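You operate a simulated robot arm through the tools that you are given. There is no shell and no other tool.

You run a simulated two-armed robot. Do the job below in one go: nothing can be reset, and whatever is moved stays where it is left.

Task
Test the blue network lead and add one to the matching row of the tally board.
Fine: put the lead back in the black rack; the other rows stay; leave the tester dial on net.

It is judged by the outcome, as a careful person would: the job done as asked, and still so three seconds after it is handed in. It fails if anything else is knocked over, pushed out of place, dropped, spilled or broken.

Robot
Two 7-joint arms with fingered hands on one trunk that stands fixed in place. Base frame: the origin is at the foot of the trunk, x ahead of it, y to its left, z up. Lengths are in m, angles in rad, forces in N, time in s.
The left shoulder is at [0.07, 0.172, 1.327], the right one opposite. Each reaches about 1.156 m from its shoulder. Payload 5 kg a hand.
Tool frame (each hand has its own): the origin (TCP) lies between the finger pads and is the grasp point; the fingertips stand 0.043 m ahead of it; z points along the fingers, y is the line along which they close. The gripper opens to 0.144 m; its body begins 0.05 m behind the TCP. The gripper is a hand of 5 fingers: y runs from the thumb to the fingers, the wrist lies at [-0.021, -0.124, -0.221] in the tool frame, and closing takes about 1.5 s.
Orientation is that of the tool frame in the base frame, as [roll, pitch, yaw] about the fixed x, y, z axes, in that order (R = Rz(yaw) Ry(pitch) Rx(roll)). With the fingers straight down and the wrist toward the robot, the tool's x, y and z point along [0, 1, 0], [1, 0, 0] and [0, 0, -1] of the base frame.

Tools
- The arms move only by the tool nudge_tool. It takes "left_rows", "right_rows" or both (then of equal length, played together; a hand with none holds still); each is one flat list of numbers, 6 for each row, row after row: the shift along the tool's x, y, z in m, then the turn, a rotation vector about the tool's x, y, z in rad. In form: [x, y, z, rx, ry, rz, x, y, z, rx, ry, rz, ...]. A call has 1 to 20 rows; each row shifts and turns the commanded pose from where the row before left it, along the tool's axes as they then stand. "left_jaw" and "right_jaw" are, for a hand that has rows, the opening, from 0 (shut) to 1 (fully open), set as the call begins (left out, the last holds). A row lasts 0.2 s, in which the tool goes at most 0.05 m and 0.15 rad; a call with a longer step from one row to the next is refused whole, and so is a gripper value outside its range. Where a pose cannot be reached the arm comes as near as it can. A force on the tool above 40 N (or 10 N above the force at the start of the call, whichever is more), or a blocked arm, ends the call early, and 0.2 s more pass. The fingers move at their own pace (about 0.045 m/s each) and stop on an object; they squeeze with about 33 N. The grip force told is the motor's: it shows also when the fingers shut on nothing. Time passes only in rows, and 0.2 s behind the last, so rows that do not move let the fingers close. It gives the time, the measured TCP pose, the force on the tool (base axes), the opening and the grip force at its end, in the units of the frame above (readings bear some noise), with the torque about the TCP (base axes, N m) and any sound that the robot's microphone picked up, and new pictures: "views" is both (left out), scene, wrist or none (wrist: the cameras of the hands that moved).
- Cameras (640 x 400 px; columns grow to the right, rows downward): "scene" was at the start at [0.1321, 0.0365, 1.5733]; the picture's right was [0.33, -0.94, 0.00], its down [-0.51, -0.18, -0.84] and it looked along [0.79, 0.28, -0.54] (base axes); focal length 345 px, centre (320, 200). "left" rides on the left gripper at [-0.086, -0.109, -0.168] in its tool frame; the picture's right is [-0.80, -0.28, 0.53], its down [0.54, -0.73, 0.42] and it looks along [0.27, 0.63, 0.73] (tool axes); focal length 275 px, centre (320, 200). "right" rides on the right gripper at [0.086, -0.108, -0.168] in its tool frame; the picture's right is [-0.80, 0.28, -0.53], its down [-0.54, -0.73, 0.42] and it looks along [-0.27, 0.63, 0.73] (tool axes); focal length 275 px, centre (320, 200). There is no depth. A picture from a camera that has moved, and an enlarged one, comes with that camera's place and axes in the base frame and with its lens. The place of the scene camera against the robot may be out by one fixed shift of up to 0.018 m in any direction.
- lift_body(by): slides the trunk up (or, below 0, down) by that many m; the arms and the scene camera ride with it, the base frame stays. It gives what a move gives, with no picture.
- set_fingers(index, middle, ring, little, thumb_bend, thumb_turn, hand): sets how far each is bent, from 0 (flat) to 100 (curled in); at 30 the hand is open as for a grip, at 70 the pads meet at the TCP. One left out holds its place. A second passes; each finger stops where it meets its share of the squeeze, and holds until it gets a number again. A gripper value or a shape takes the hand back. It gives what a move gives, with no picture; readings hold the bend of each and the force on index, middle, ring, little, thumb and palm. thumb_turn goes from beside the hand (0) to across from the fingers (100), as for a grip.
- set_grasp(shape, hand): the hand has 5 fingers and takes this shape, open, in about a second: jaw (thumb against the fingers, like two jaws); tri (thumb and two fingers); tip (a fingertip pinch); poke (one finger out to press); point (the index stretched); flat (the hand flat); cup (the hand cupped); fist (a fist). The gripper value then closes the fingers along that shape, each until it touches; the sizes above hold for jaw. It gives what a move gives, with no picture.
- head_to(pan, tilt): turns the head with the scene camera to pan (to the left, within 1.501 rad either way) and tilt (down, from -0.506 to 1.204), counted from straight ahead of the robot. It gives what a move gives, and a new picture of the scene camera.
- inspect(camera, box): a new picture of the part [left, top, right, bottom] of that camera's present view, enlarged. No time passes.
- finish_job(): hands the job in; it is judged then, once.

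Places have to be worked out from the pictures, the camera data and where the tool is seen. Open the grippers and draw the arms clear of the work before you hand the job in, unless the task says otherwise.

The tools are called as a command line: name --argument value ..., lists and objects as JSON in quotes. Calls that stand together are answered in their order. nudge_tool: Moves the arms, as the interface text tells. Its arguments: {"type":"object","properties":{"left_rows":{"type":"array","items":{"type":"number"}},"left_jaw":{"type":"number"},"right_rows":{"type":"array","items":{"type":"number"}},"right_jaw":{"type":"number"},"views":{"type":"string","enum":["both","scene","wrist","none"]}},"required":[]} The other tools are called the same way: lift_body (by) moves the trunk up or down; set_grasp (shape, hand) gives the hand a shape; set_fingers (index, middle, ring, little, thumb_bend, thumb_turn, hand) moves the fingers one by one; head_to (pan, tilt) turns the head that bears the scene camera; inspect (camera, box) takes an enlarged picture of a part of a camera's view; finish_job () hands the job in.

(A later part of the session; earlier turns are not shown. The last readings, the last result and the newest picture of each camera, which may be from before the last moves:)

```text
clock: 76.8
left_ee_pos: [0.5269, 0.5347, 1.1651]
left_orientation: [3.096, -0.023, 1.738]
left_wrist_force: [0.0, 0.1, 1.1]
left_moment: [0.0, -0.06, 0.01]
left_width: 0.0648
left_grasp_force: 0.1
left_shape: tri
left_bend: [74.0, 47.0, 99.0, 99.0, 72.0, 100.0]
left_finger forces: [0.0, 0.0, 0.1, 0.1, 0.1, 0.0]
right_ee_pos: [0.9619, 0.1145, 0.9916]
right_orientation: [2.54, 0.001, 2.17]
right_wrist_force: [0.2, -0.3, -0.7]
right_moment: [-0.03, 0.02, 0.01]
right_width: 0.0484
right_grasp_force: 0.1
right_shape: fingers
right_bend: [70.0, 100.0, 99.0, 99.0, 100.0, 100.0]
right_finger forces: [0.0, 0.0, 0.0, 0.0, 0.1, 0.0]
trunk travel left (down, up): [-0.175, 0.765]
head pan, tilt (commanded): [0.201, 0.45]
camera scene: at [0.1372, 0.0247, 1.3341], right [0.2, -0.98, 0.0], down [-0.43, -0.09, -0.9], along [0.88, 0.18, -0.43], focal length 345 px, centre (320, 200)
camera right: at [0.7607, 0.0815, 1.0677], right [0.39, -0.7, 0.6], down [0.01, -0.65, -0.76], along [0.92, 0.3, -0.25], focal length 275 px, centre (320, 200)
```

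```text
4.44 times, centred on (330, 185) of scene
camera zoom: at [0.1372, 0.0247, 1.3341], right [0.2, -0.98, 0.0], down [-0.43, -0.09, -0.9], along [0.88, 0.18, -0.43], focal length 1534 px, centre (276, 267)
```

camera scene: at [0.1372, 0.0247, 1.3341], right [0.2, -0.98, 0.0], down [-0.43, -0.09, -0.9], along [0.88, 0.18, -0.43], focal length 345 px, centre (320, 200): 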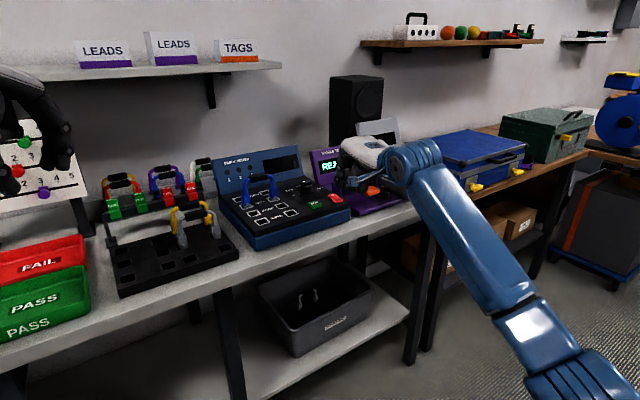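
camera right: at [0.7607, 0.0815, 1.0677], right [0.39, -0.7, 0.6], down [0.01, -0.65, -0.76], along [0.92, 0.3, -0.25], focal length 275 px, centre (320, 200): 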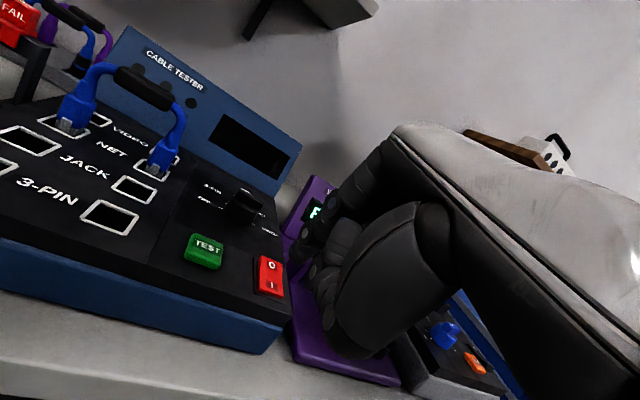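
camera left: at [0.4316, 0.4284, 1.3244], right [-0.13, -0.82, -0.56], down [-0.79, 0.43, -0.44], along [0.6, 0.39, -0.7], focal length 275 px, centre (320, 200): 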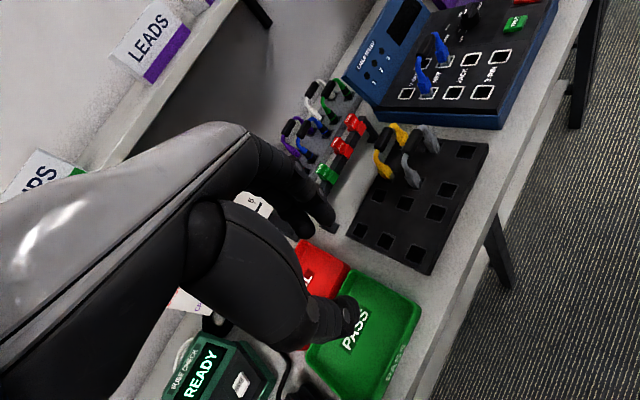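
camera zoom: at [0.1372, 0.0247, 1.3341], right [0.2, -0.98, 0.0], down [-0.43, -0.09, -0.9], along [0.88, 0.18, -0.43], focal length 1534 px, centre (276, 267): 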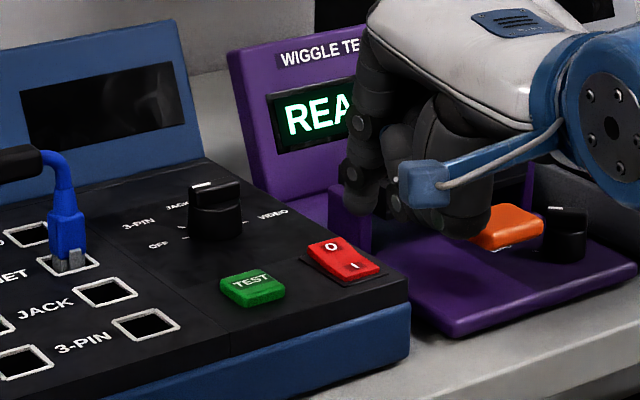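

The tip's vertical drop lands right on the "I". I press down: 0.028 m quickly, then in small 3 mm steps.

nudge_tool --right_rows '[0, -0.0079, 0.0116, 0, 0, 0, 0, -0.0079, 0.0116, 0, 0, 0, 0, -0.0017, 0.0025, 0, 0, 0, 0, -0.0017, 0.0025, 0, 0, 0, 0, -0.0017, 0.0025, 0, 0, 0, 0, -0.0017, 0.0025, 0, 0, 0]'

inspect --camera "right" --box '[200, 150, 400, 350]'

inspect --camera "scene" --box '[210, 130, 390, 250]'

```text
clock: 78.2
left_ee_pos: [0.528, 0.5357, 1.1635]
left_orientation: [3.096, -0.023, 1.739]
left_wrist_force: [-0.5, -0.1, 0.0]
left_moment: [-0.01, 0.0, 0.02]
left_width: 0.0649
left_grasp_force: 0.1
left_shape: tri
left_bend: [74.0, 47.0, 99.0, 99.0, 72.0, 100.0]
left_finger forces: [0.0, 0.0, 0.0, 0.0, 0.1, 0.0]
right_ee_pos: [0.9612, 0.1136, 0.9512]
right_orientation: [2.542, 0.001, 2.17]
right_wrist_force: [1.0, -0.6, -0.4]
right_moment: [0.0, 0.01, -0.03]
right_width: 0.0487
right_grasp_force: 0.0
right_shape: fingers
right_bend: [70.0, 100.0, 99.0, 99.0, 100.0, 100.0]
right_finger forces: [0.1, 0.1, 0.1, 0.0, 0.1, 0.0]
trunk travel left (down, up): [-0.175, 0.765]
head pan, tilt (commanded): [0.201, 0.45]
camera scene: at [0.1379, 0.025, 1.334], right [0.2, -0.98, 0.0], down [-0.43, -0.09, -0.9], along [0.88, 0.18, -0.44], focal length 345 px, centre (320, 200)
camera right: at [0.7608, 0.0813, 1.0273], right [0.39, -0.7, 0.6], down [0.01, -0.65, -0.76], along [0.92, 0.3, -0.25], focal length 275 px, centre (320, 200)
```

scene: 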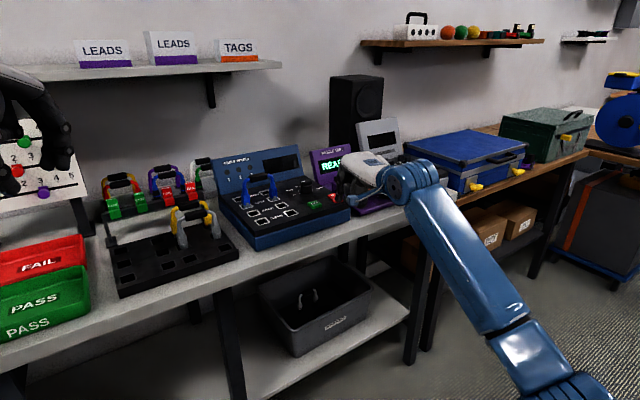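
right: 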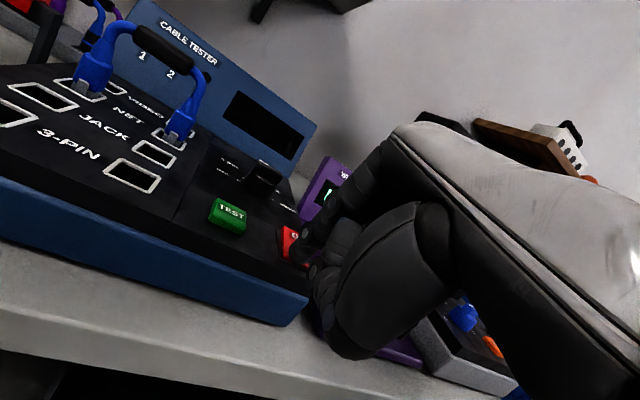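

```text
2.00 times, centred on (300, 250) of right
camera zoom: at [0.7608, 0.0813, 1.0273], right [0.39, -0.7, 0.6], down [0.01, -0.65, -0.76], along [0.92, 0.3, -0.25], focal length 551 px, centre (360, 100)
```

zoom: 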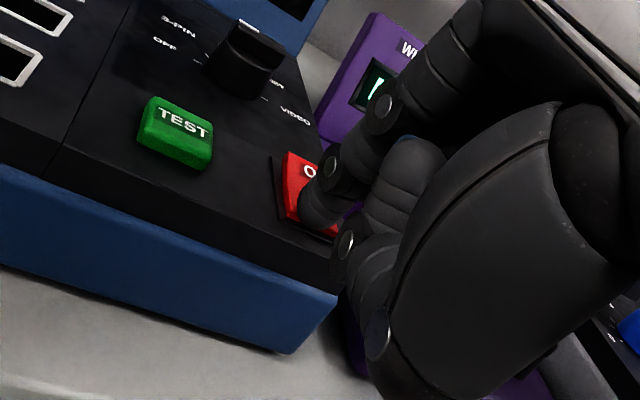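

```text
3.33 times, centred on (300, 190) of scene
camera zoom: at [0.1379, 0.025, 1.334], right [0.2, -0.98, 0.0], down [-0.43, -0.09, -0.9], along [0.88, 0.18, -0.44], focal length 1150 px, centre (387, 233)
```

zoom: 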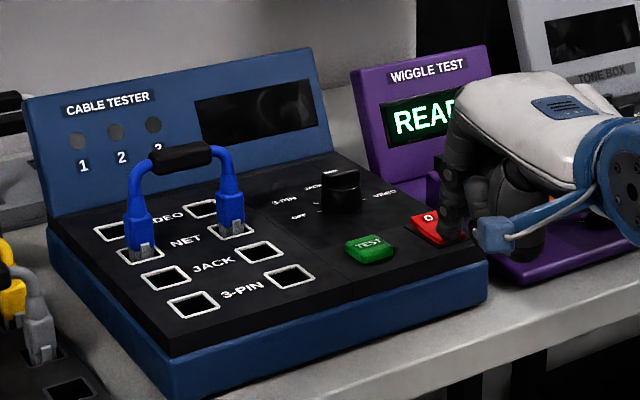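

No force is showing yet, though the rocker looks tilted now. I press 4 mm more to be sure, then lift off and look at the display.

nudge_tool --right_rows '[0, -0.0012, 0.0017, 0, 0, 0, 0, -0.0012, 0.0017, 0, 0, 0]' --views "none"

nudge_tool --right_rows '[0, 0.0113, -0.0165, 0, 0, 0, 0, 0.0141, -0.0206, 0, 0, 0, 0, 0.0141, -0.0206, 0, 0, 0]'

inspect --camera "right" --box '[200, 150, 360, 310]'

inspect --camera "scene" --box '[210, 130, 390, 250]'

```text
clock: 78.8
left_ee_pos: [0.5282, 0.536, 1.1658]
left_orientation: [3.095, -0.022, 1.74]
left_wrist_force: [-0.1, 0.8, -0.3]
left_moment: [-0.01, -0.03, 0.0]
left_width: 0.0644
left_grasp_force: 0.0
left_shape: tri
left_bend: [74.0, 47.0, 99.0, 99.0, 72.0, 100.0]
left_finger forces: [0.0, 0.0, 0.1, 0.1, 0.0, 0.1]
right_ee_pos: [0.9599, 0.1135, 0.9488]
right_orientation: [2.538, -0.001, 2.17]
right_wrist_force: [-0.4, -1.5, 9.2]
right_moment: [0.19, -0.05, 0.0]
right_width: 0.049
right_grasp_force: 5.2
right_shape: fingers
right_bend: [70.0, 100.0, 99.0, 99.0, 100.0, 100.0]
right_finger forces: [9.5, 0.0, 0.0, 0.0, 0.0, 0.0]
trunk travel left (down, up): [-0.175, 0.765]
head pan, tilt (commanded): [0.201, 0.45]
```

```text
clock: 79.6
left_ee_pos: [0.5276, 0.5358, 1.164]
left_orientation: [3.095, -0.023, 1.739]
left_wrist_force: [0.0, 0.1, 0.1]
left_moment: [-0.02, -0.01, 0.0]
left_width: 0.0646
left_grasp_force: 0.1
left_shape: tri
left_bend: [74.0, 47.0, 99.0, 99.0, 72.0, 100.0]
left_finger forces: [0.0, 0.1, 0.0, 0.0, 0.0, 0.1]
right_ee_pos: [0.9608, 0.1125, 1.0157]
right_orientation: [2.541, 0.001, 2.17]
right_wrist_force: [0.4, -0.5, -0.5]
right_moment: [-0.02, -0.02, 0.02]
right_width: 0.0487
right_grasp_force: 0.1
right_shape: fingers
right_bend: [70.0, 100.0, 99.0, 99.0, 100.0, 100.0]
right_finger forces: [0.0, 0.0, 0.1, 0.0, 0.0, 0.0]
trunk travel left (down, up): [-0.175, 0.765]
head pan, tilt (commanded): [0.201, 0.45]
camera scene: at [0.1375, 0.0253, 1.334], right [0.2, -0.98, 0.0], down [-0.43, -0.09, -0.9], along [0.88, 0.18, -0.44], focal length 345 px, centre (320, 200)
camera right: at [0.7602, 0.0795, 1.0921], right [0.39, -0.7, 0.6], down [0.01, -0.65, -0.76], along [0.92, 0.3, -0.25], focal length 275 px, centre (320, 200)
```

scene: 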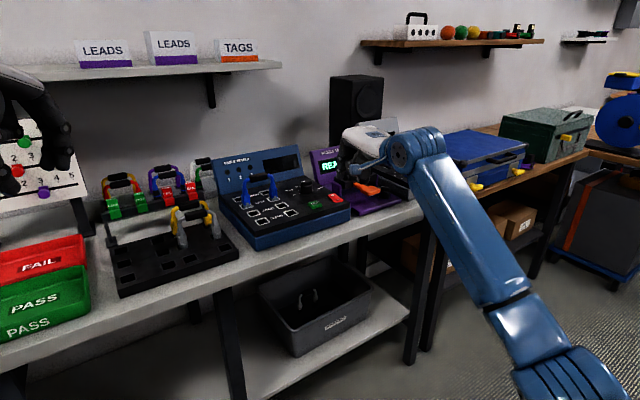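
right: 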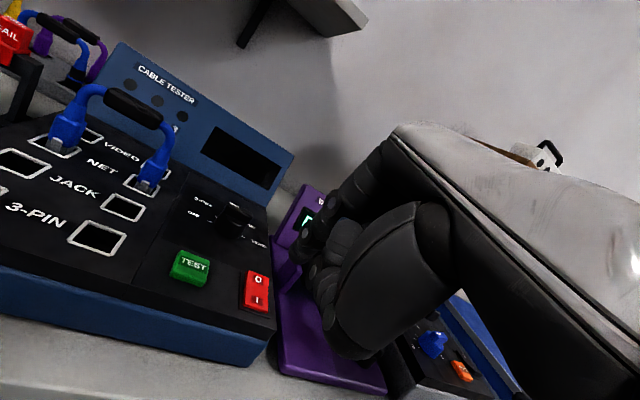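

```text
2.50 times, centred on (280, 230) of right
camera zoom: at [0.7602, 0.0795, 1.0921], right [0.39, -0.7, 0.6], down [0.01, -0.65, -0.76], along [0.92, 0.3, -0.25], focal length 688 px, centre (420, 125)
```

zoom: 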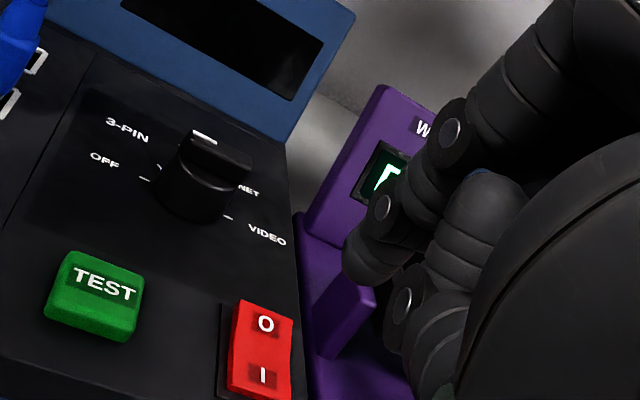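

```text
3.33 times, centred on (300, 190) of scene
camera zoom: at [0.1375, 0.0253, 1.334], right [0.2, -0.98, 0.0], down [-0.43, -0.09, -0.9], along [0.88, 0.18, -0.44], focal length 1150 px, centre (387, 233)
```

zoom: 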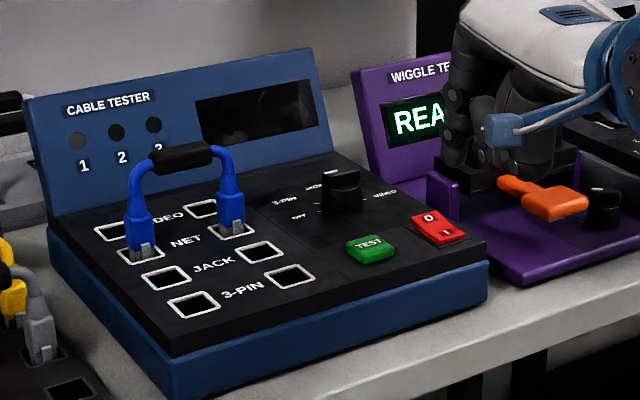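

inspect --camera "scene" --box '[295, 175, 365, 225]'

inspect --camera "right" --box '[225, 250, 290, 330]'

```text
8.00 times, centred on (330, 200) of scene
camera zoom: at [0.1375, 0.0253, 1.334], right [0.2, -0.98, 0.0], down [-0.43, -0.09, -0.9], along [0.88, 0.18, -0.44], focal length 2761 px, centre (240, 200)
```

zoom: 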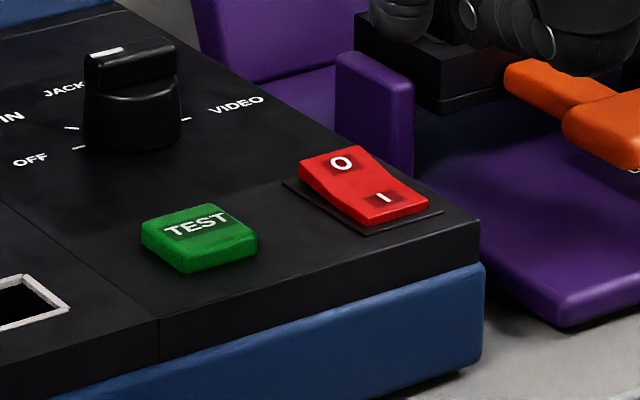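

```text
5.00 times, centred on (258, 290) of right
camera zoom: at [0.7602, 0.0795, 1.0921], right [0.39, -0.7, 0.6], down [0.01, -0.65, -0.76], along [0.92, 0.3, -0.25], focal length 1376 px, centre (632, -250)
```

zoom: 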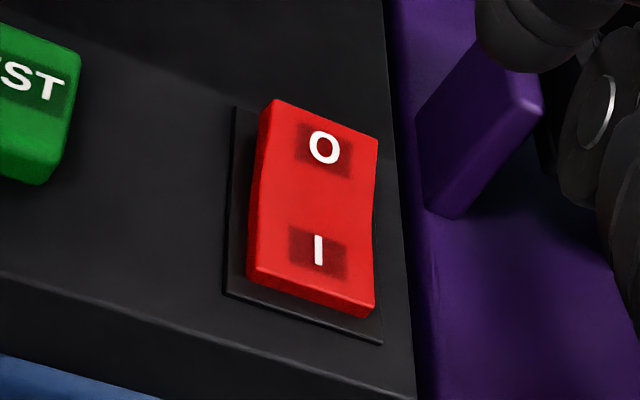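

inspect --camera "right" --box '[200, 180, 270, 250]'

inspect --camera "scene" --box '[290, 175, 330, 205]'

```text
5.71 times, centred on (235, 215) of right
camera zoom: at [0.7602, 0.0795, 1.0921], right [0.39, -0.7, 0.6], down [0.01, -0.65, -0.76], along [0.92, 0.3, -0.25], focal length 1573 px, centre (806, 114)
```

zoom: 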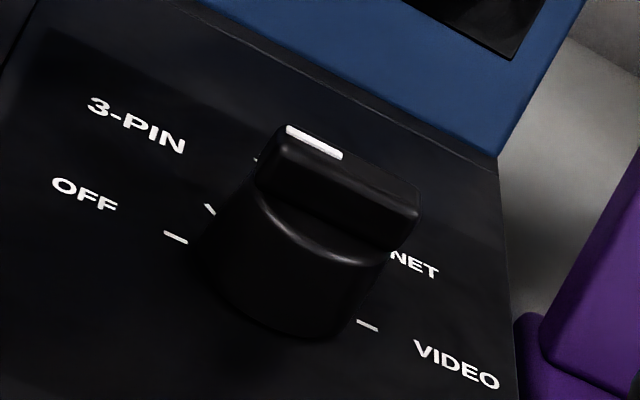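

```text
13.33 times, centred on (310, 190) of scene
camera zoom: at [0.1375, 0.0253, 1.334], right [0.2, -0.98, 0.0], down [-0.43, -0.09, -0.9], along [0.88, 0.18, -0.44], focal length 4601 px, centre (453, 333)
```

zoom: 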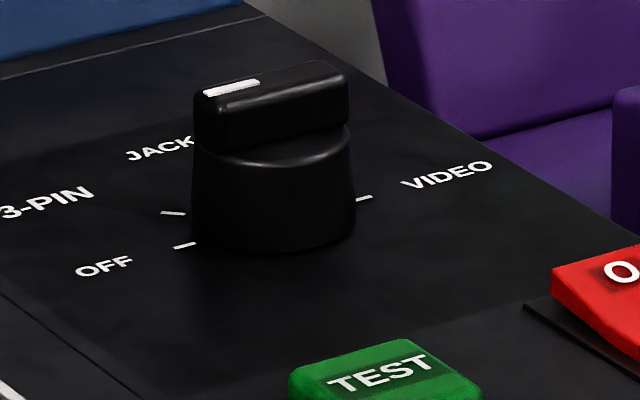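

The rocker has been pressed on its I side; the display will probably stay dark until the dial leaves OFF. The pointer mark is clearly at OFF. I'll turn the dial by pushing the raised bar with the index tip along an arc round the knob centre K≈(1.027, 0.238). First I hover beside the bar's left (pointer) end, on its front side.

nudge_tool --right_rows '[0.0209, 0.0251, 0.0114, 0, 0, 0, 0.0209, 0.0251, 0.0114, 0, 0, 0, 0.0209, 0.0251, 0.0114, 0, 0, 0, 0, -0.0141, 0.0206, 0, 0, 0, 0, 0, 0, 0, 0, 0]'

inspect --camera "right" --box '[220, 180, 360, 320]'

inspect --camera "scene" --box '[260, 150, 350, 220]'

```text
clock: 80.8
left_ee_pos: [0.5283, 0.5358, 1.1646]
left_orientation: [3.098, -0.023, 1.739]
left_wrist_force: [-0.1, 0.4, -0.2]
left_moment: [-0.05, -0.01, 0.01]
left_width: 0.0648
left_grasp_force: 0.1
left_shape: tri
left_bend: [74.0, 47.0, 99.0, 99.0, 72.0, 100.0]
left_finger forces: [0.0, 0.1, 0.0, 0.0, 0.0, 0.0]
right_ee_pos: [0.9906, 0.2112, 1.0053]
right_orientation: [2.541, -0.001, 2.171]
right_wrist_force: [0.4, 1.1, 0.4]
right_moment: [-0.02, 0.01, -0.04]
right_width: 0.0486
right_grasp_force: 0.0
right_shape: fingers
right_bend: [70.0, 100.0, 99.0, 99.0, 100.0, 100.0]
right_finger forces: [0.0, 0.1, 0.0, 0.0, 0.1, 0.0]
trunk travel left (down, up): [-0.175, 0.765]
head pan, tilt (commanded): [0.201, 0.45]
camera scene: at [0.1372, 0.0254, 1.3341], right [0.2, -0.98, 0.0], down [-0.43, -0.09, -0.9], along [0.88, 0.18, -0.44], focal length 345 px, centre (320, 200)
camera right: at [0.7898, 0.1795, 1.0816], right [0.39, -0.7, 0.6], down [0.01, -0.65, -0.76], along [0.92, 0.3, -0.25], focal length 275 px, centre (320, 200)
```

scene: 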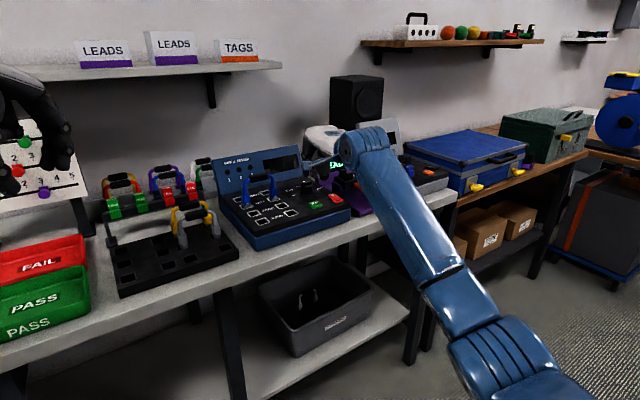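
right: 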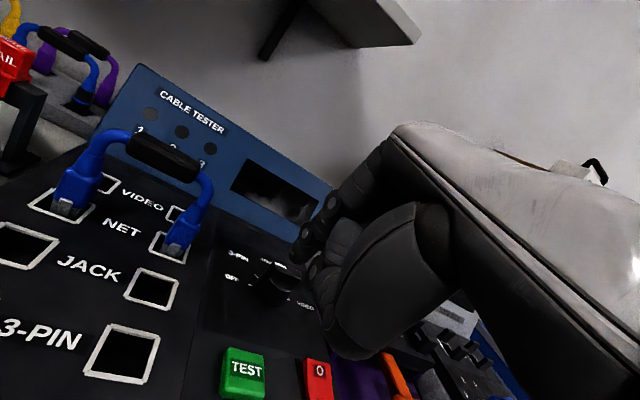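

```text
2.86 times, centred on (290, 250) of right
camera zoom: at [0.7898, 0.1795, 1.0816], right [0.39, -0.7, 0.6], down [0.01, -0.65, -0.76], along [0.92, 0.3, -0.25], focal length 786 px, centre (406, 57)
```

zoom: 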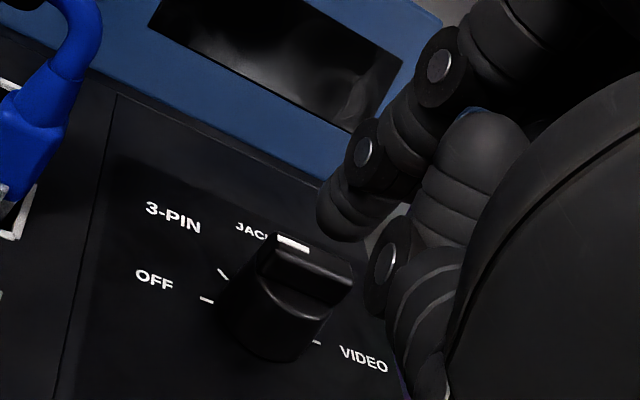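

```text
5.71 times, centred on (305, 185) of scene
camera zoom: at [0.1372, 0.0254, 1.3341], right [0.2, -0.98, 0.0], down [-0.43, -0.09, -0.9], along [0.88, 0.18, -0.44], focal length 1972 px, centre (406, 286)
```

zoom: 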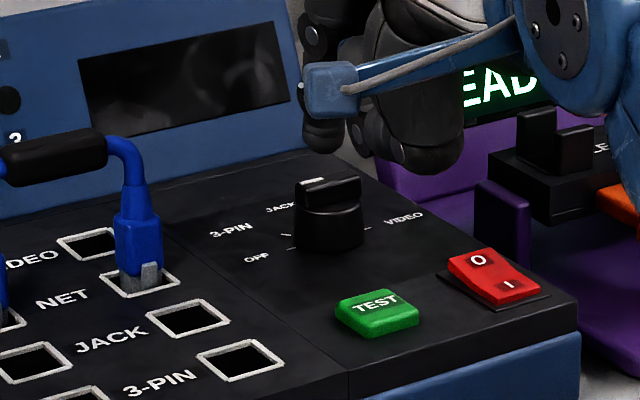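

inspect --camera "right" --box '[260, 210, 330, 280]'

```text
5.71 times, centred on (295, 245) of right
camera zoom: at [0.7898, 0.1795, 1.0816], right [0.39, -0.7, 0.6], down [0.01, -0.65, -0.76], along [0.92, 0.3, -0.25], focal length 1573 px, centre (463, -57)
```

zoom: 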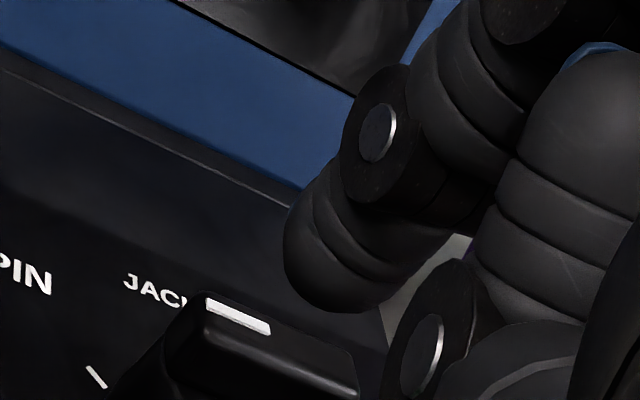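

The fingertip's sphere centre works out to tool (0.0115, 0.001, 0.034), and the closer view puts the knob centre at K≈(1.0235, 0.237) with the bar's top near z≈0.944. I lower the tip to about z 0.934, beside the bar.

nudge_tool --right_rows '[0, -0.0101, 0.0148, 0, 0, 0, 0, -0.0101, 0.0148, 0, 0, 0, 0, 0, 0, 0, 0, 0]' --views "none"

inspect --camera "right" --box '[240, 200, 330, 290]'

inspect --camera "scene" --box '[280, 160, 350, 215]'

```text
clock: 81.6
left_ee_pos: [0.5281, 0.5357, 1.1663]
left_orientation: [3.097, -0.021, 1.74]
left_wrist_force: [0.0, 0.1, 0.4]
left_moment: [-0.01, -0.04, -0.01]
left_width: 0.0651
left_grasp_force: 0.1
left_shape: tri
left_bend: [74.0, 47.0, 99.0, 99.0, 72.0, 100.0]
left_finger forces: [0.0, 0.0, 0.0, 0.1, 0.1, 0.0]
right_ee_pos: [0.9907, 0.2119, 0.9709]
right_orientation: [2.542, -0.001, 2.17]
right_wrist_force: [0.1, -0.6, -0.1]
right_moment: [0.04, 0.0, -0.01]
right_width: 0.0488
right_grasp_force: 0.1
right_shape: fingers
right_bend: [70.0, 100.0, 99.0, 99.0, 100.0, 100.0]
right_finger forces: [0.1, 0.0, 0.0, 0.0, 0.0, 0.1]
trunk travel left (down, up): [-0.175, 0.765]
head pan, tilt (commanded): [0.201, 0.45]
```

```text
4.44 times, centred on (285, 245) of right
camera zoom: at [0.7906, 0.1793, 1.0459], right [0.39, -0.7, 0.6], down [0.01, -0.65, -0.76], along [0.92, 0.3, -0.25], focal length 1224 px, centre (476, 0)
```

zoom: 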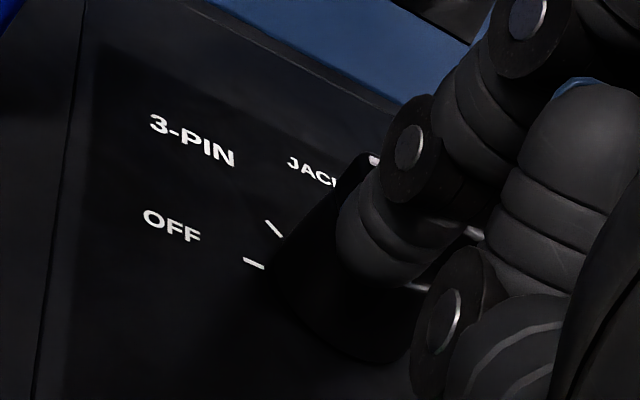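

```text
7.27 times, centred on (315, 188) of scene
camera zoom: at [0.1377, 0.0249, 1.3341], right [0.2, -0.98, 0.0], down [-0.43, -0.09, -0.9], along [0.88, 0.18, -0.44], focal length 2510 px, centre (356, 291)
```

zoom: 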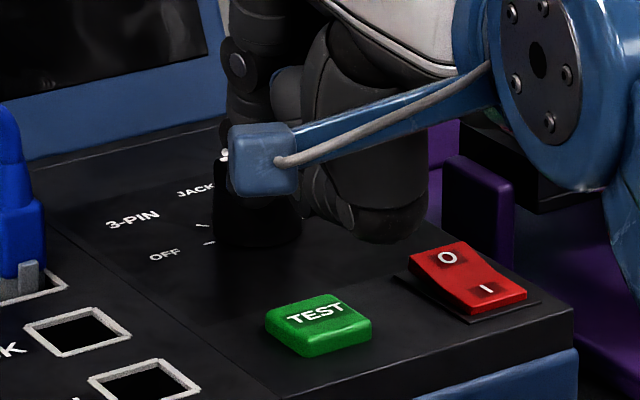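

The tip stands just in front of the bar's pointer end. I now push along the first part of the arc (about 60° clockwise), 2.5 mm lower, and check the force and the result.

nudge_tool --right_rows '[-0.0005, 0.0031, 0.0052, 0, 0, 0, 0.0033, 0.0023, 0.0015, 0, 0, 0, 0.0029, 0.0029, 0.002, 0, 0, 0, 0.0019, 0.0034, 0.0024, 0, 0, 0, 0.0009, 0.0037, 0.0026, 0, 0, 0, 0, 0, 0, 0, 0, 0]'

inspect --camera "right" --box '[230, 190, 330, 290]'

inspect --camera "scene" --box '[270, 150, 350, 215]'

```text
clock: 83.0
left_ee_pos: [0.528, 0.5351, 1.165]
left_orientation: [3.096, -0.022, 1.74]
left_wrist_force: [-1.0, 0.6, -0.1]
left_moment: [-0.02, 0.02, 0.03]
left_width: 0.0649
left_grasp_force: 0.0
left_shape: tri
left_bend: [74.0, 47.0, 99.0, 99.0, 72.0, 100.0]
left_finger forces: [0.0, 0.1, 0.0, 0.0, 0.0, 0.0]
right_ee_pos: [1.0069, 0.2305, 0.9694]
right_orientation: [2.541, 0.0, 2.17]
right_wrist_force: [-0.7, -0.1, 0.4]
right_moment: [0.0, 0.0, 0.03]
right_width: 0.0486
right_grasp_force: 0.4
right_shape: fingers
right_bend: [70.0, 100.0, 99.0, 99.0, 100.0, 100.0]
right_finger forces: [0.6, 0.1, 0.0, 0.0, 0.1, 0.1]
trunk travel left (down, up): [-0.175, 0.765]
head pan, tilt (commanded): [0.201, 0.45]
camera scene: at [0.1377, 0.025, 1.334], right [0.2, -0.98, 0.0], down [-0.43, -0.09, -0.9], along [0.88, 0.18, -0.44], focal length 345 px, centre (320, 200)
camera right: at [0.8057, 0.1977, 1.0448], right [0.39, -0.7, 0.6], down [0.01, -0.65, -0.76], along [0.92, 0.3, -0.25], focal length 275 px, centre (320, 200)
```

scene: 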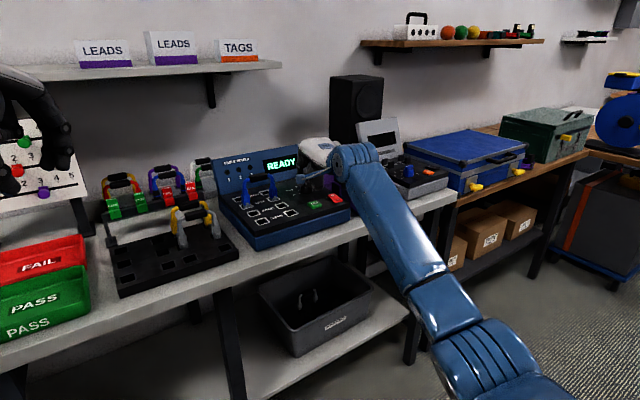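
right: 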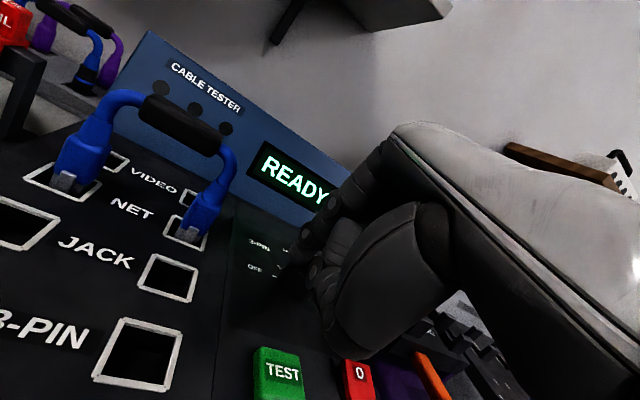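

```text
4.00 times, centred on (280, 240) of right
camera zoom: at [0.8057, 0.1977, 1.0448], right [0.39, -0.7, 0.6], down [0.01, -0.65, -0.76], along [0.92, 0.3, -0.25], focal length 1101 px, centre (480, 40)
```

zoom: 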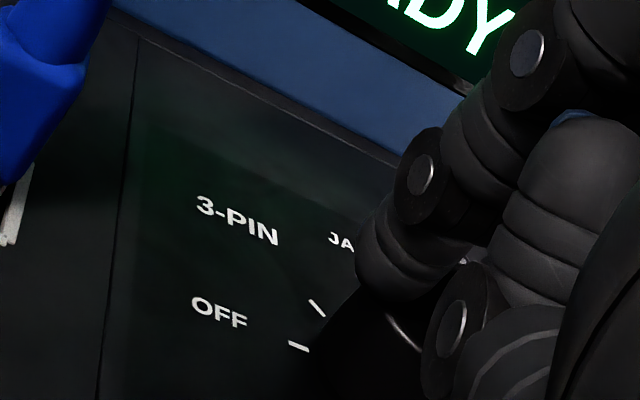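

```text
6.15 times, centred on (310, 182) of scene
camera zoom: at [0.1377, 0.025, 1.334], right [0.2, -0.98, 0.0], down [-0.43, -0.09, -0.9], along [0.88, 0.18, -0.44], focal length 2124 px, centre (382, 308)
```

zoom: 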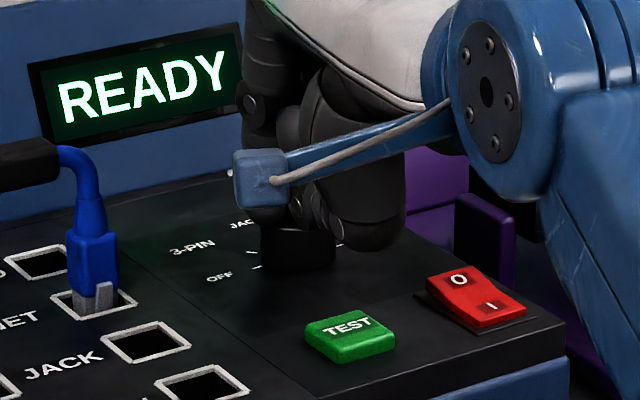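

The tester display now shows READY, so power is on and the dial has left OFF. I continue the arc toward the NET position, stopping a little short to look.

nudge_tool --right_rows '[-0.0006, 0.0038, 0.0026, 0, 0, 0, -0.0015, 0.0036, 0.0025, 0, 0, 0, -0.0027, 0.0031, 0.0021, 0, 0, 0, -0.0035, 0.0024, 0.0016, 0, 0, 0, 0, 0, 0, 0, 0, 0]'

inspect --camera "right" --box '[230, 190, 330, 290]'

inspect --camera "scene" --box '[270, 150, 350, 215]'

```text
clock: 84.2
left_ee_pos: [0.5278, 0.5348, 1.1648]
left_orientation: [3.097, -0.024, 1.74]
left_wrist_force: [-0.9, -0.4, 0.6]
left_moment: [0.02, -0.04, 0.01]
left_width: 0.0647
left_grasp_force: 0.0
left_shape: tri
left_bend: [74.0, 47.0, 99.0, 99.0, 72.0, 100.0]
left_finger forces: [0.0, 0.0, 0.1, 0.0, 0.1, 0.0]
right_ee_pos: [1.0236, 0.2328, 0.9682]
right_orientation: [2.54, -0.001, 2.17]
right_wrist_force: [-1.8, 1.9, 0.0]
right_moment: [0.04, 0.03, 0.03]
right_width: 0.0491
right_grasp_force: 1.4
right_shape: fingers
right_bend: [70.0, 100.0, 99.0, 99.0, 100.0, 100.0]
right_finger forces: [1.8, 0.1, 0.0, 0.0, 0.0, 0.0]
trunk travel left (down, up): [-0.175, 0.765]
head pan, tilt (commanded): [0.201, 0.45]
camera scene: at [0.1377, 0.0253, 1.334], right [0.2, -0.98, 0.0], down [-0.43, -0.09, -0.9], along [0.88, 0.18, -0.44], focal length 345 px, centre (320, 200)
camera right: at [0.8228, 0.1998, 1.0444], right [0.39, -0.7, 0.6], down [0.01, -0.65, -0.76], along [0.92, 0.3, -0.25], focal length 275 px, centre (320, 200)
```

scene: 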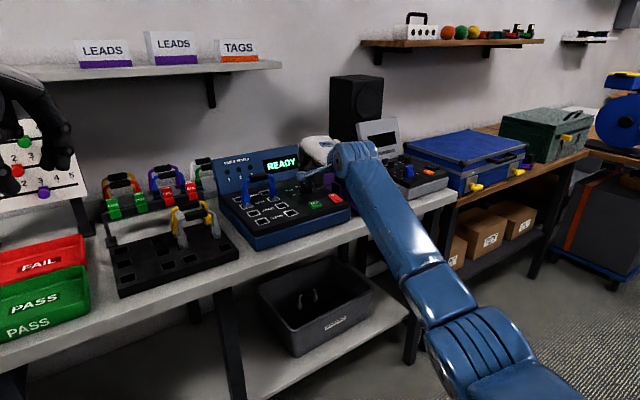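
right: 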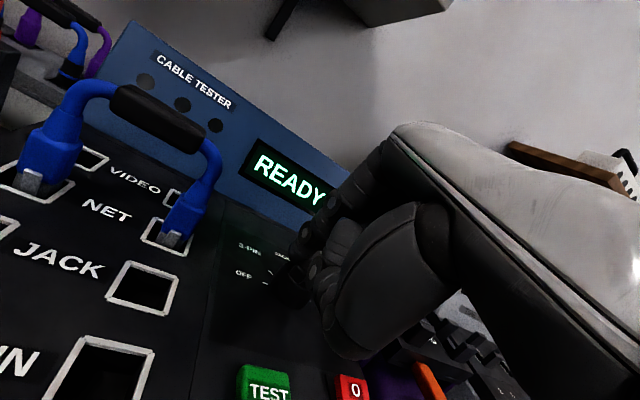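

```text
4.00 times, centred on (280, 240) of right
camera zoom: at [0.8228, 0.1998, 1.0444], right [0.39, -0.7, 0.6], down [0.01, -0.65, -0.76], along [0.92, 0.3, -0.25], focal length 1101 px, centre (480, 40)
```

zoom: 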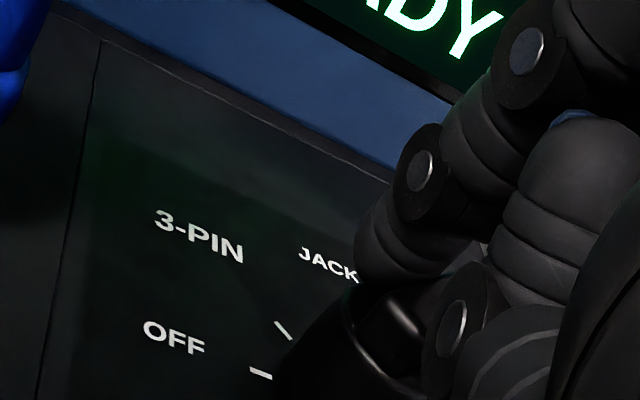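

```text
6.15 times, centred on (310, 182) of scene
camera zoom: at [0.1377, 0.0253, 1.334], right [0.2, -0.98, 0.0], down [-0.43, -0.09, -0.9], along [0.88, 0.18, -0.44], focal length 2124 px, centre (382, 308)
```

zoom: 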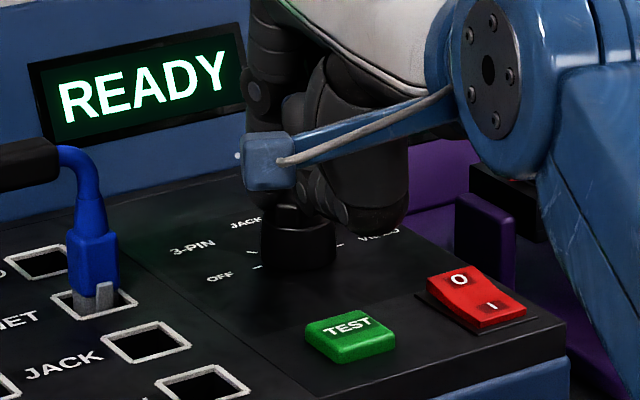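

By geometry the bar should be at roughly 50°, with NET at about 45°. I lift the finger straight up and move back a little to see where the pointer is.

nudge_tool --right_rows '[0, 0.0113, -0.0165, 0, 0, 0, 0, 0.0141, -0.0206, 0, 0, 0, -0.03, -0.02, -0.02, 0, 0, 0, -0.03, -0.02, -0.02, 0, 0, 0]'

inspect --camera "right" --box '[180, 170, 280, 270]'

inspect --camera "scene" --box '[280, 165, 340, 210]'

```text
clock: 85.2
left_ee_pos: [0.5289, 0.5347, 1.1656]
left_orientation: [3.096, -0.025, 1.742]
left_wrist_force: [-0.3, -1.0, 1.0]
left_moment: [-0.03, -0.04, 0.03]
left_width: 0.0647
left_grasp_force: 0.0
left_shape: tri
left_bend: [74.0, 47.0, 99.0, 99.0, 72.0, 100.0]
left_finger forces: [0.0, 0.0, 0.1, 0.0, 0.1, 0.1]
right_ee_pos: [1.0089, 0.1508, 1.0243]
right_orientation: [2.542, 0.0, 2.172]
right_wrist_force: [-0.8, 0.7, 0.2]
right_moment: [-0.03, -0.02, -0.03]
right_width: 0.0486
right_grasp_force: 0.0
right_shape: fingers
right_bend: [70.0, 100.0, 99.0, 99.0, 100.0, 100.0]
right_finger forces: [0.0, 0.1, 0.0, 0.0, 0.1, 0.0]
trunk travel left (down, up): [-0.175, 0.765]
head pan, tilt (commanded): [0.201, 0.45]
camera scene: at [0.1376, 0.0239, 1.3341], right [0.2, -0.98, 0.0], down [-0.43, -0.09, -0.9], along [0.88, 0.18, -0.44], focal length 345 px, centre (320, 200)
camera right: at [0.8091, 0.1167, 1.1001], right [0.39, -0.7, 0.6], down [0.01, -0.65, -0.76], along [0.92, 0.31, -0.25], focal length 275 px, centre (320, 200)
```

scene: 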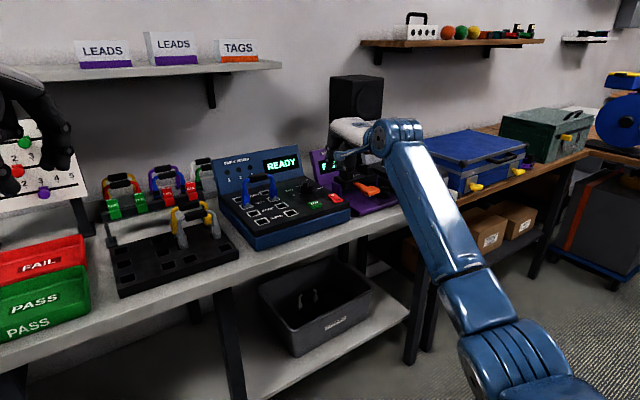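
right: 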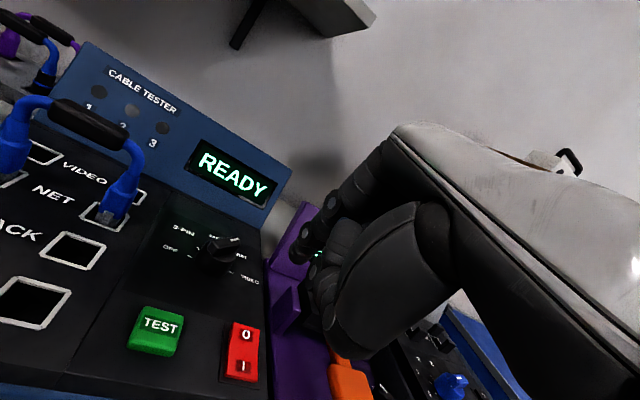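

```text
4.00 times, centred on (230, 220) of right
camera zoom: at [0.8091, 0.1167, 1.1001], right [0.39, -0.7, 0.6], down [0.01, -0.65, -0.76], along [0.92, 0.31, -0.25], focal length 1101 px, centre (680, 120)
```

zoom: 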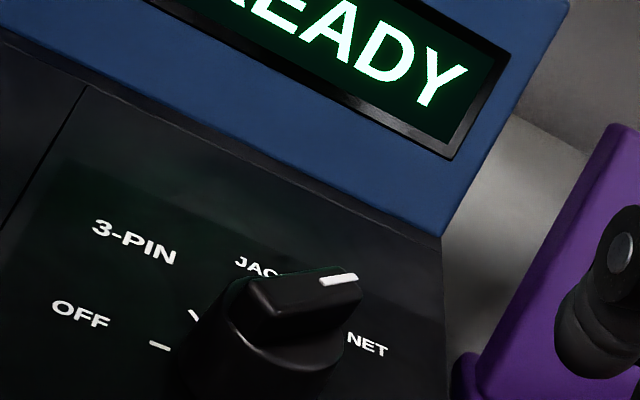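

```text
8.89 times, centred on (310, 188) of scene
camera zoom: at [0.1376, 0.0239, 1.3341], right [0.2, -0.98, 0.0], down [-0.43, -0.09, -0.9], along [0.88, 0.18, -0.44], focal length 3067 px, centre (409, 311)
```

zoom: 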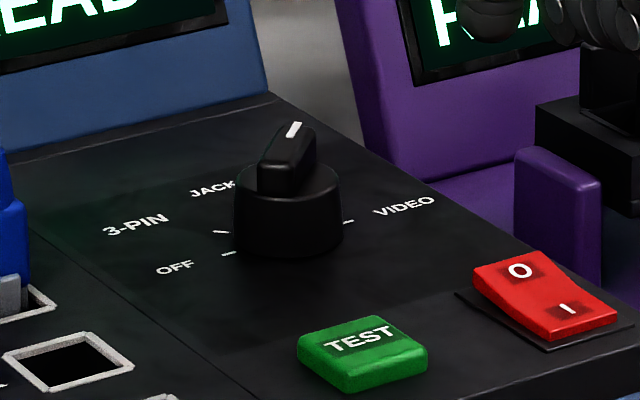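

inspect --camera "right" --box '[190, 210, 260, 290]'

```text
5.00 times, centred on (225, 250) of right
camera zoom: at [0.8091, 0.1167, 1.1001], right [0.39, -0.7, 0.6], down [0.01, -0.65, -0.76], along [0.92, 0.31, -0.25], focal length 1376 px, centre (795, -50)
```

zoom: 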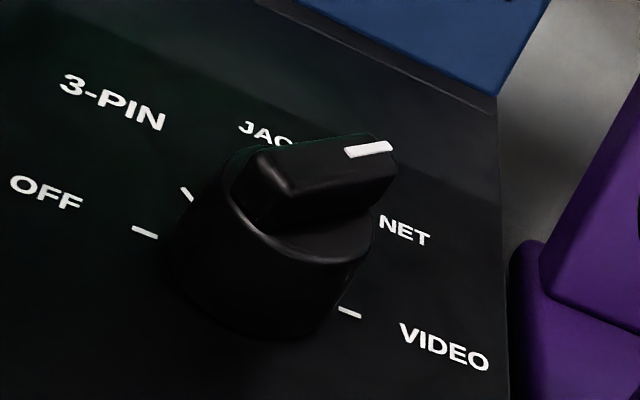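

The pointer measures at about 46°, which is the NET position, and the display reads READY. I move the fingertip above the green TEST button at about (0.941, 0.195).

nudge_tool --right_rows '[0.0316, -0.0321, 0.0015, 0, 0, 0, 0.0316, -0.0321, 0.0015, 0, 0, 0, 0, 0, 0, 0, 0, 0]'

inspect --camera "right" --box '[220, 190, 360, 330]'

inspect --camera "scene" --box '[270, 150, 370, 225]'

```text
clock: 86.0
left_ee_pos: [0.5289, 0.5359, 1.1649]
left_orientation: [3.096, -0.023, 1.739]
left_wrist_force: [0.0, -0.5, -0.9]
left_moment: [0.0, -0.01, -0.01]
left_width: 0.0648
left_grasp_force: 0.0
left_shape: tri
left_bend: [74.0, 47.0, 99.0, 99.0, 72.0, 100.0]
left_finger forces: [0.1, 0.0, 0.0, 0.0, 0.0, 0.0]
right_ee_pos: [0.9313, 0.1735, 0.9849]
right_orientation: [2.542, -0.001, 2.171]
right_wrist_force: [-0.1, 0.0, 0.1]
right_moment: [-0.02, 0.01, 0.04]
right_width: 0.0488
right_grasp_force: 0.0
right_shape: fingers
right_bend: [70.0, 100.0, 99.0, 99.0, 100.0, 100.0]
right_finger forces: [0.0, 0.0, 0.0, 0.0, 0.1, 0.1]
trunk travel left (down, up): [-0.175, 0.765]
head pan, tilt (commanded): [0.201, 0.45]
camera scene: at [0.1382, 0.0249, 1.334], right [0.2, -0.98, 0.0], down [-0.43, -0.09, -0.9], along [0.88, 0.18, -0.44], focal length 345 px, centre (320, 200)
camera right: at [0.731, 0.1403, 1.0603], right [0.39, -0.7, 0.6], down [0.01, -0.65, -0.76], along [0.92, 0.3, -0.25], focal length 275 px, centre (320, 200)
```

scene: 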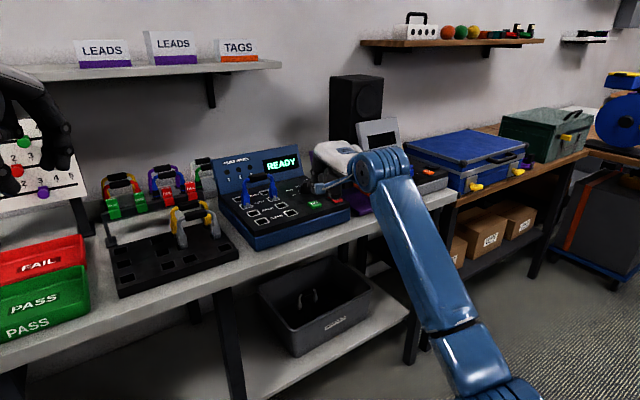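
right: 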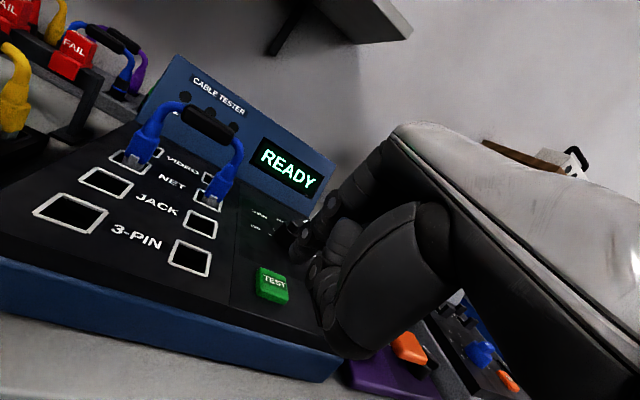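

```text
2.86 times, centred on (290, 260) of right
camera zoom: at [0.731, 0.1403, 1.0603], right [0.39, -0.7, 0.6], down [0.01, -0.65, -0.76], along [0.92, 0.3, -0.25], focal length 786 px, centre (406, 29)
```

zoom: 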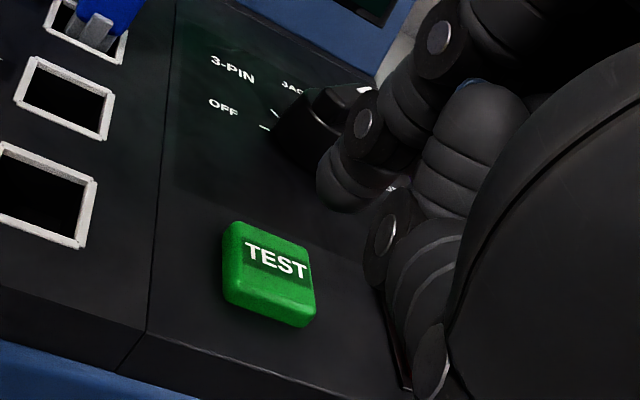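

```text
5.33 times, centred on (320, 188) of scene
camera zoom: at [0.1382, 0.0249, 1.334], right [0.2, -0.98, 0.0], down [-0.43, -0.09, -0.9], along [0.88, 0.18, -0.44], focal length 1840 px, centre (320, 267)
```

zoom: 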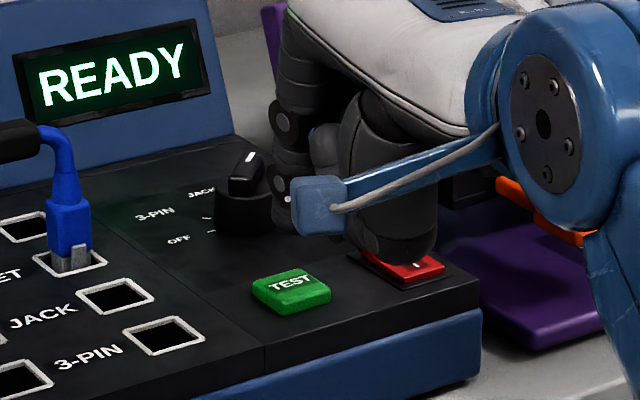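

Projected straight down, the tip lands on the TEST button centre, and the thumb stays off the front edge. I press TEST with decreasing steps.

nudge_tool --right_rows '[0, -0.0113, 0.0165, 0, 0, 0, 0, -0.0034, 0.005, 0, 0, 0, 0, -0.0017, 0.0025, 0, 0, 0, 0, -0.0017, 0.0025, 0, 0, 0, 0, -0.0011, 0.0017, 0, 0, 0]'

inspect --camera "scene" --box '[205, 140, 370, 235]'

```text
clock: 87.2
left_ee_pos: [0.5281, 0.5363, 1.1656]
left_orientation: [3.095, -0.023, 1.74]
left_wrist_force: [0.1, 0.6, 0.2]
left_moment: [-0.02, -0.01, 0.02]
left_width: 0.0651
left_grasp_force: 0.0
left_shape: tri
left_bend: [74.0, 47.0, 99.0, 99.0, 72.0, 100.0]
left_finger forces: [0.0, 0.0, 0.0, 0.1, 0.0, 0.0]
right_ee_pos: [0.9319, 0.174, 0.9504]
right_orientation: [2.54, 0.0, 2.168]
right_wrist_force: [-0.4, 0.7, 1.7]
right_moment: [0.06, 0.0, 0.01]
right_width: 0.0488
right_grasp_force: 1.1
right_shape: fingers
right_bend: [70.0, 100.0, 99.0, 99.0, 100.0, 100.0]
right_finger forces: [2.4, 0.0, 0.0, 0.1, 0.1, 0.0]
trunk travel left (down, up): [-0.175, 0.765]
head pan, tilt (commanded): [0.201, 0.45]
heard: click
camera scene: at [0.1376, 0.025, 1.3341], right [0.2, -0.98, 0.0], down [-0.43, -0.09, -0.9], along [0.88, 0.18, -0.44], focal length 345 px, centre (320, 200)
camera right: at [0.7318, 0.1414, 1.0269], right [0.39, -0.7, 0.6], down [0.01, -0.65, -0.76], along [0.92, 0.3, -0.25], focal length 275 px, centre (320, 200)
```

scene: 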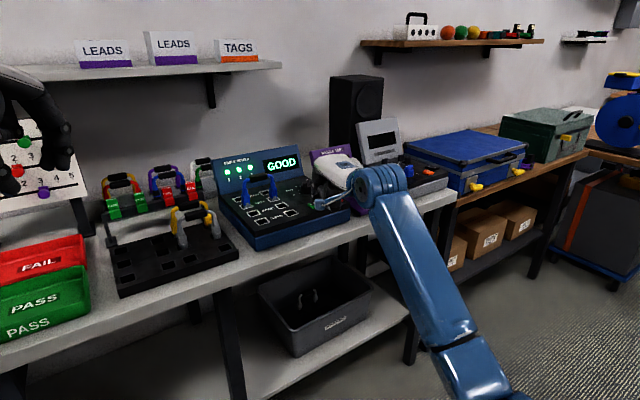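
right: 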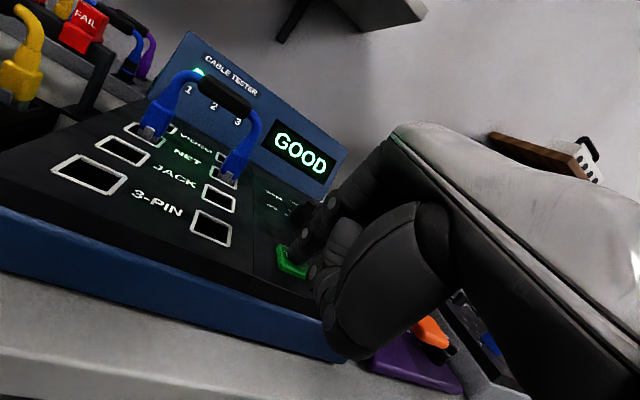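

```text
3.88 times, centred on (288, 188) of scene
camera zoom: at [0.1376, 0.025, 1.3341], right [0.2, -0.98, 0.0], down [-0.43, -0.09, -0.9], along [0.88, 0.18, -0.44], focal length 1338 px, centre (446, 248)
```

zoom: 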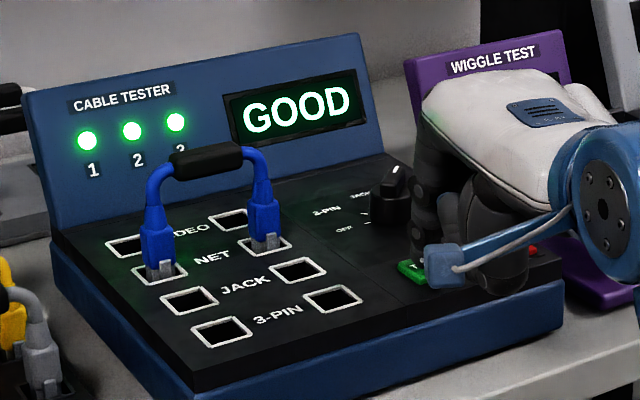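

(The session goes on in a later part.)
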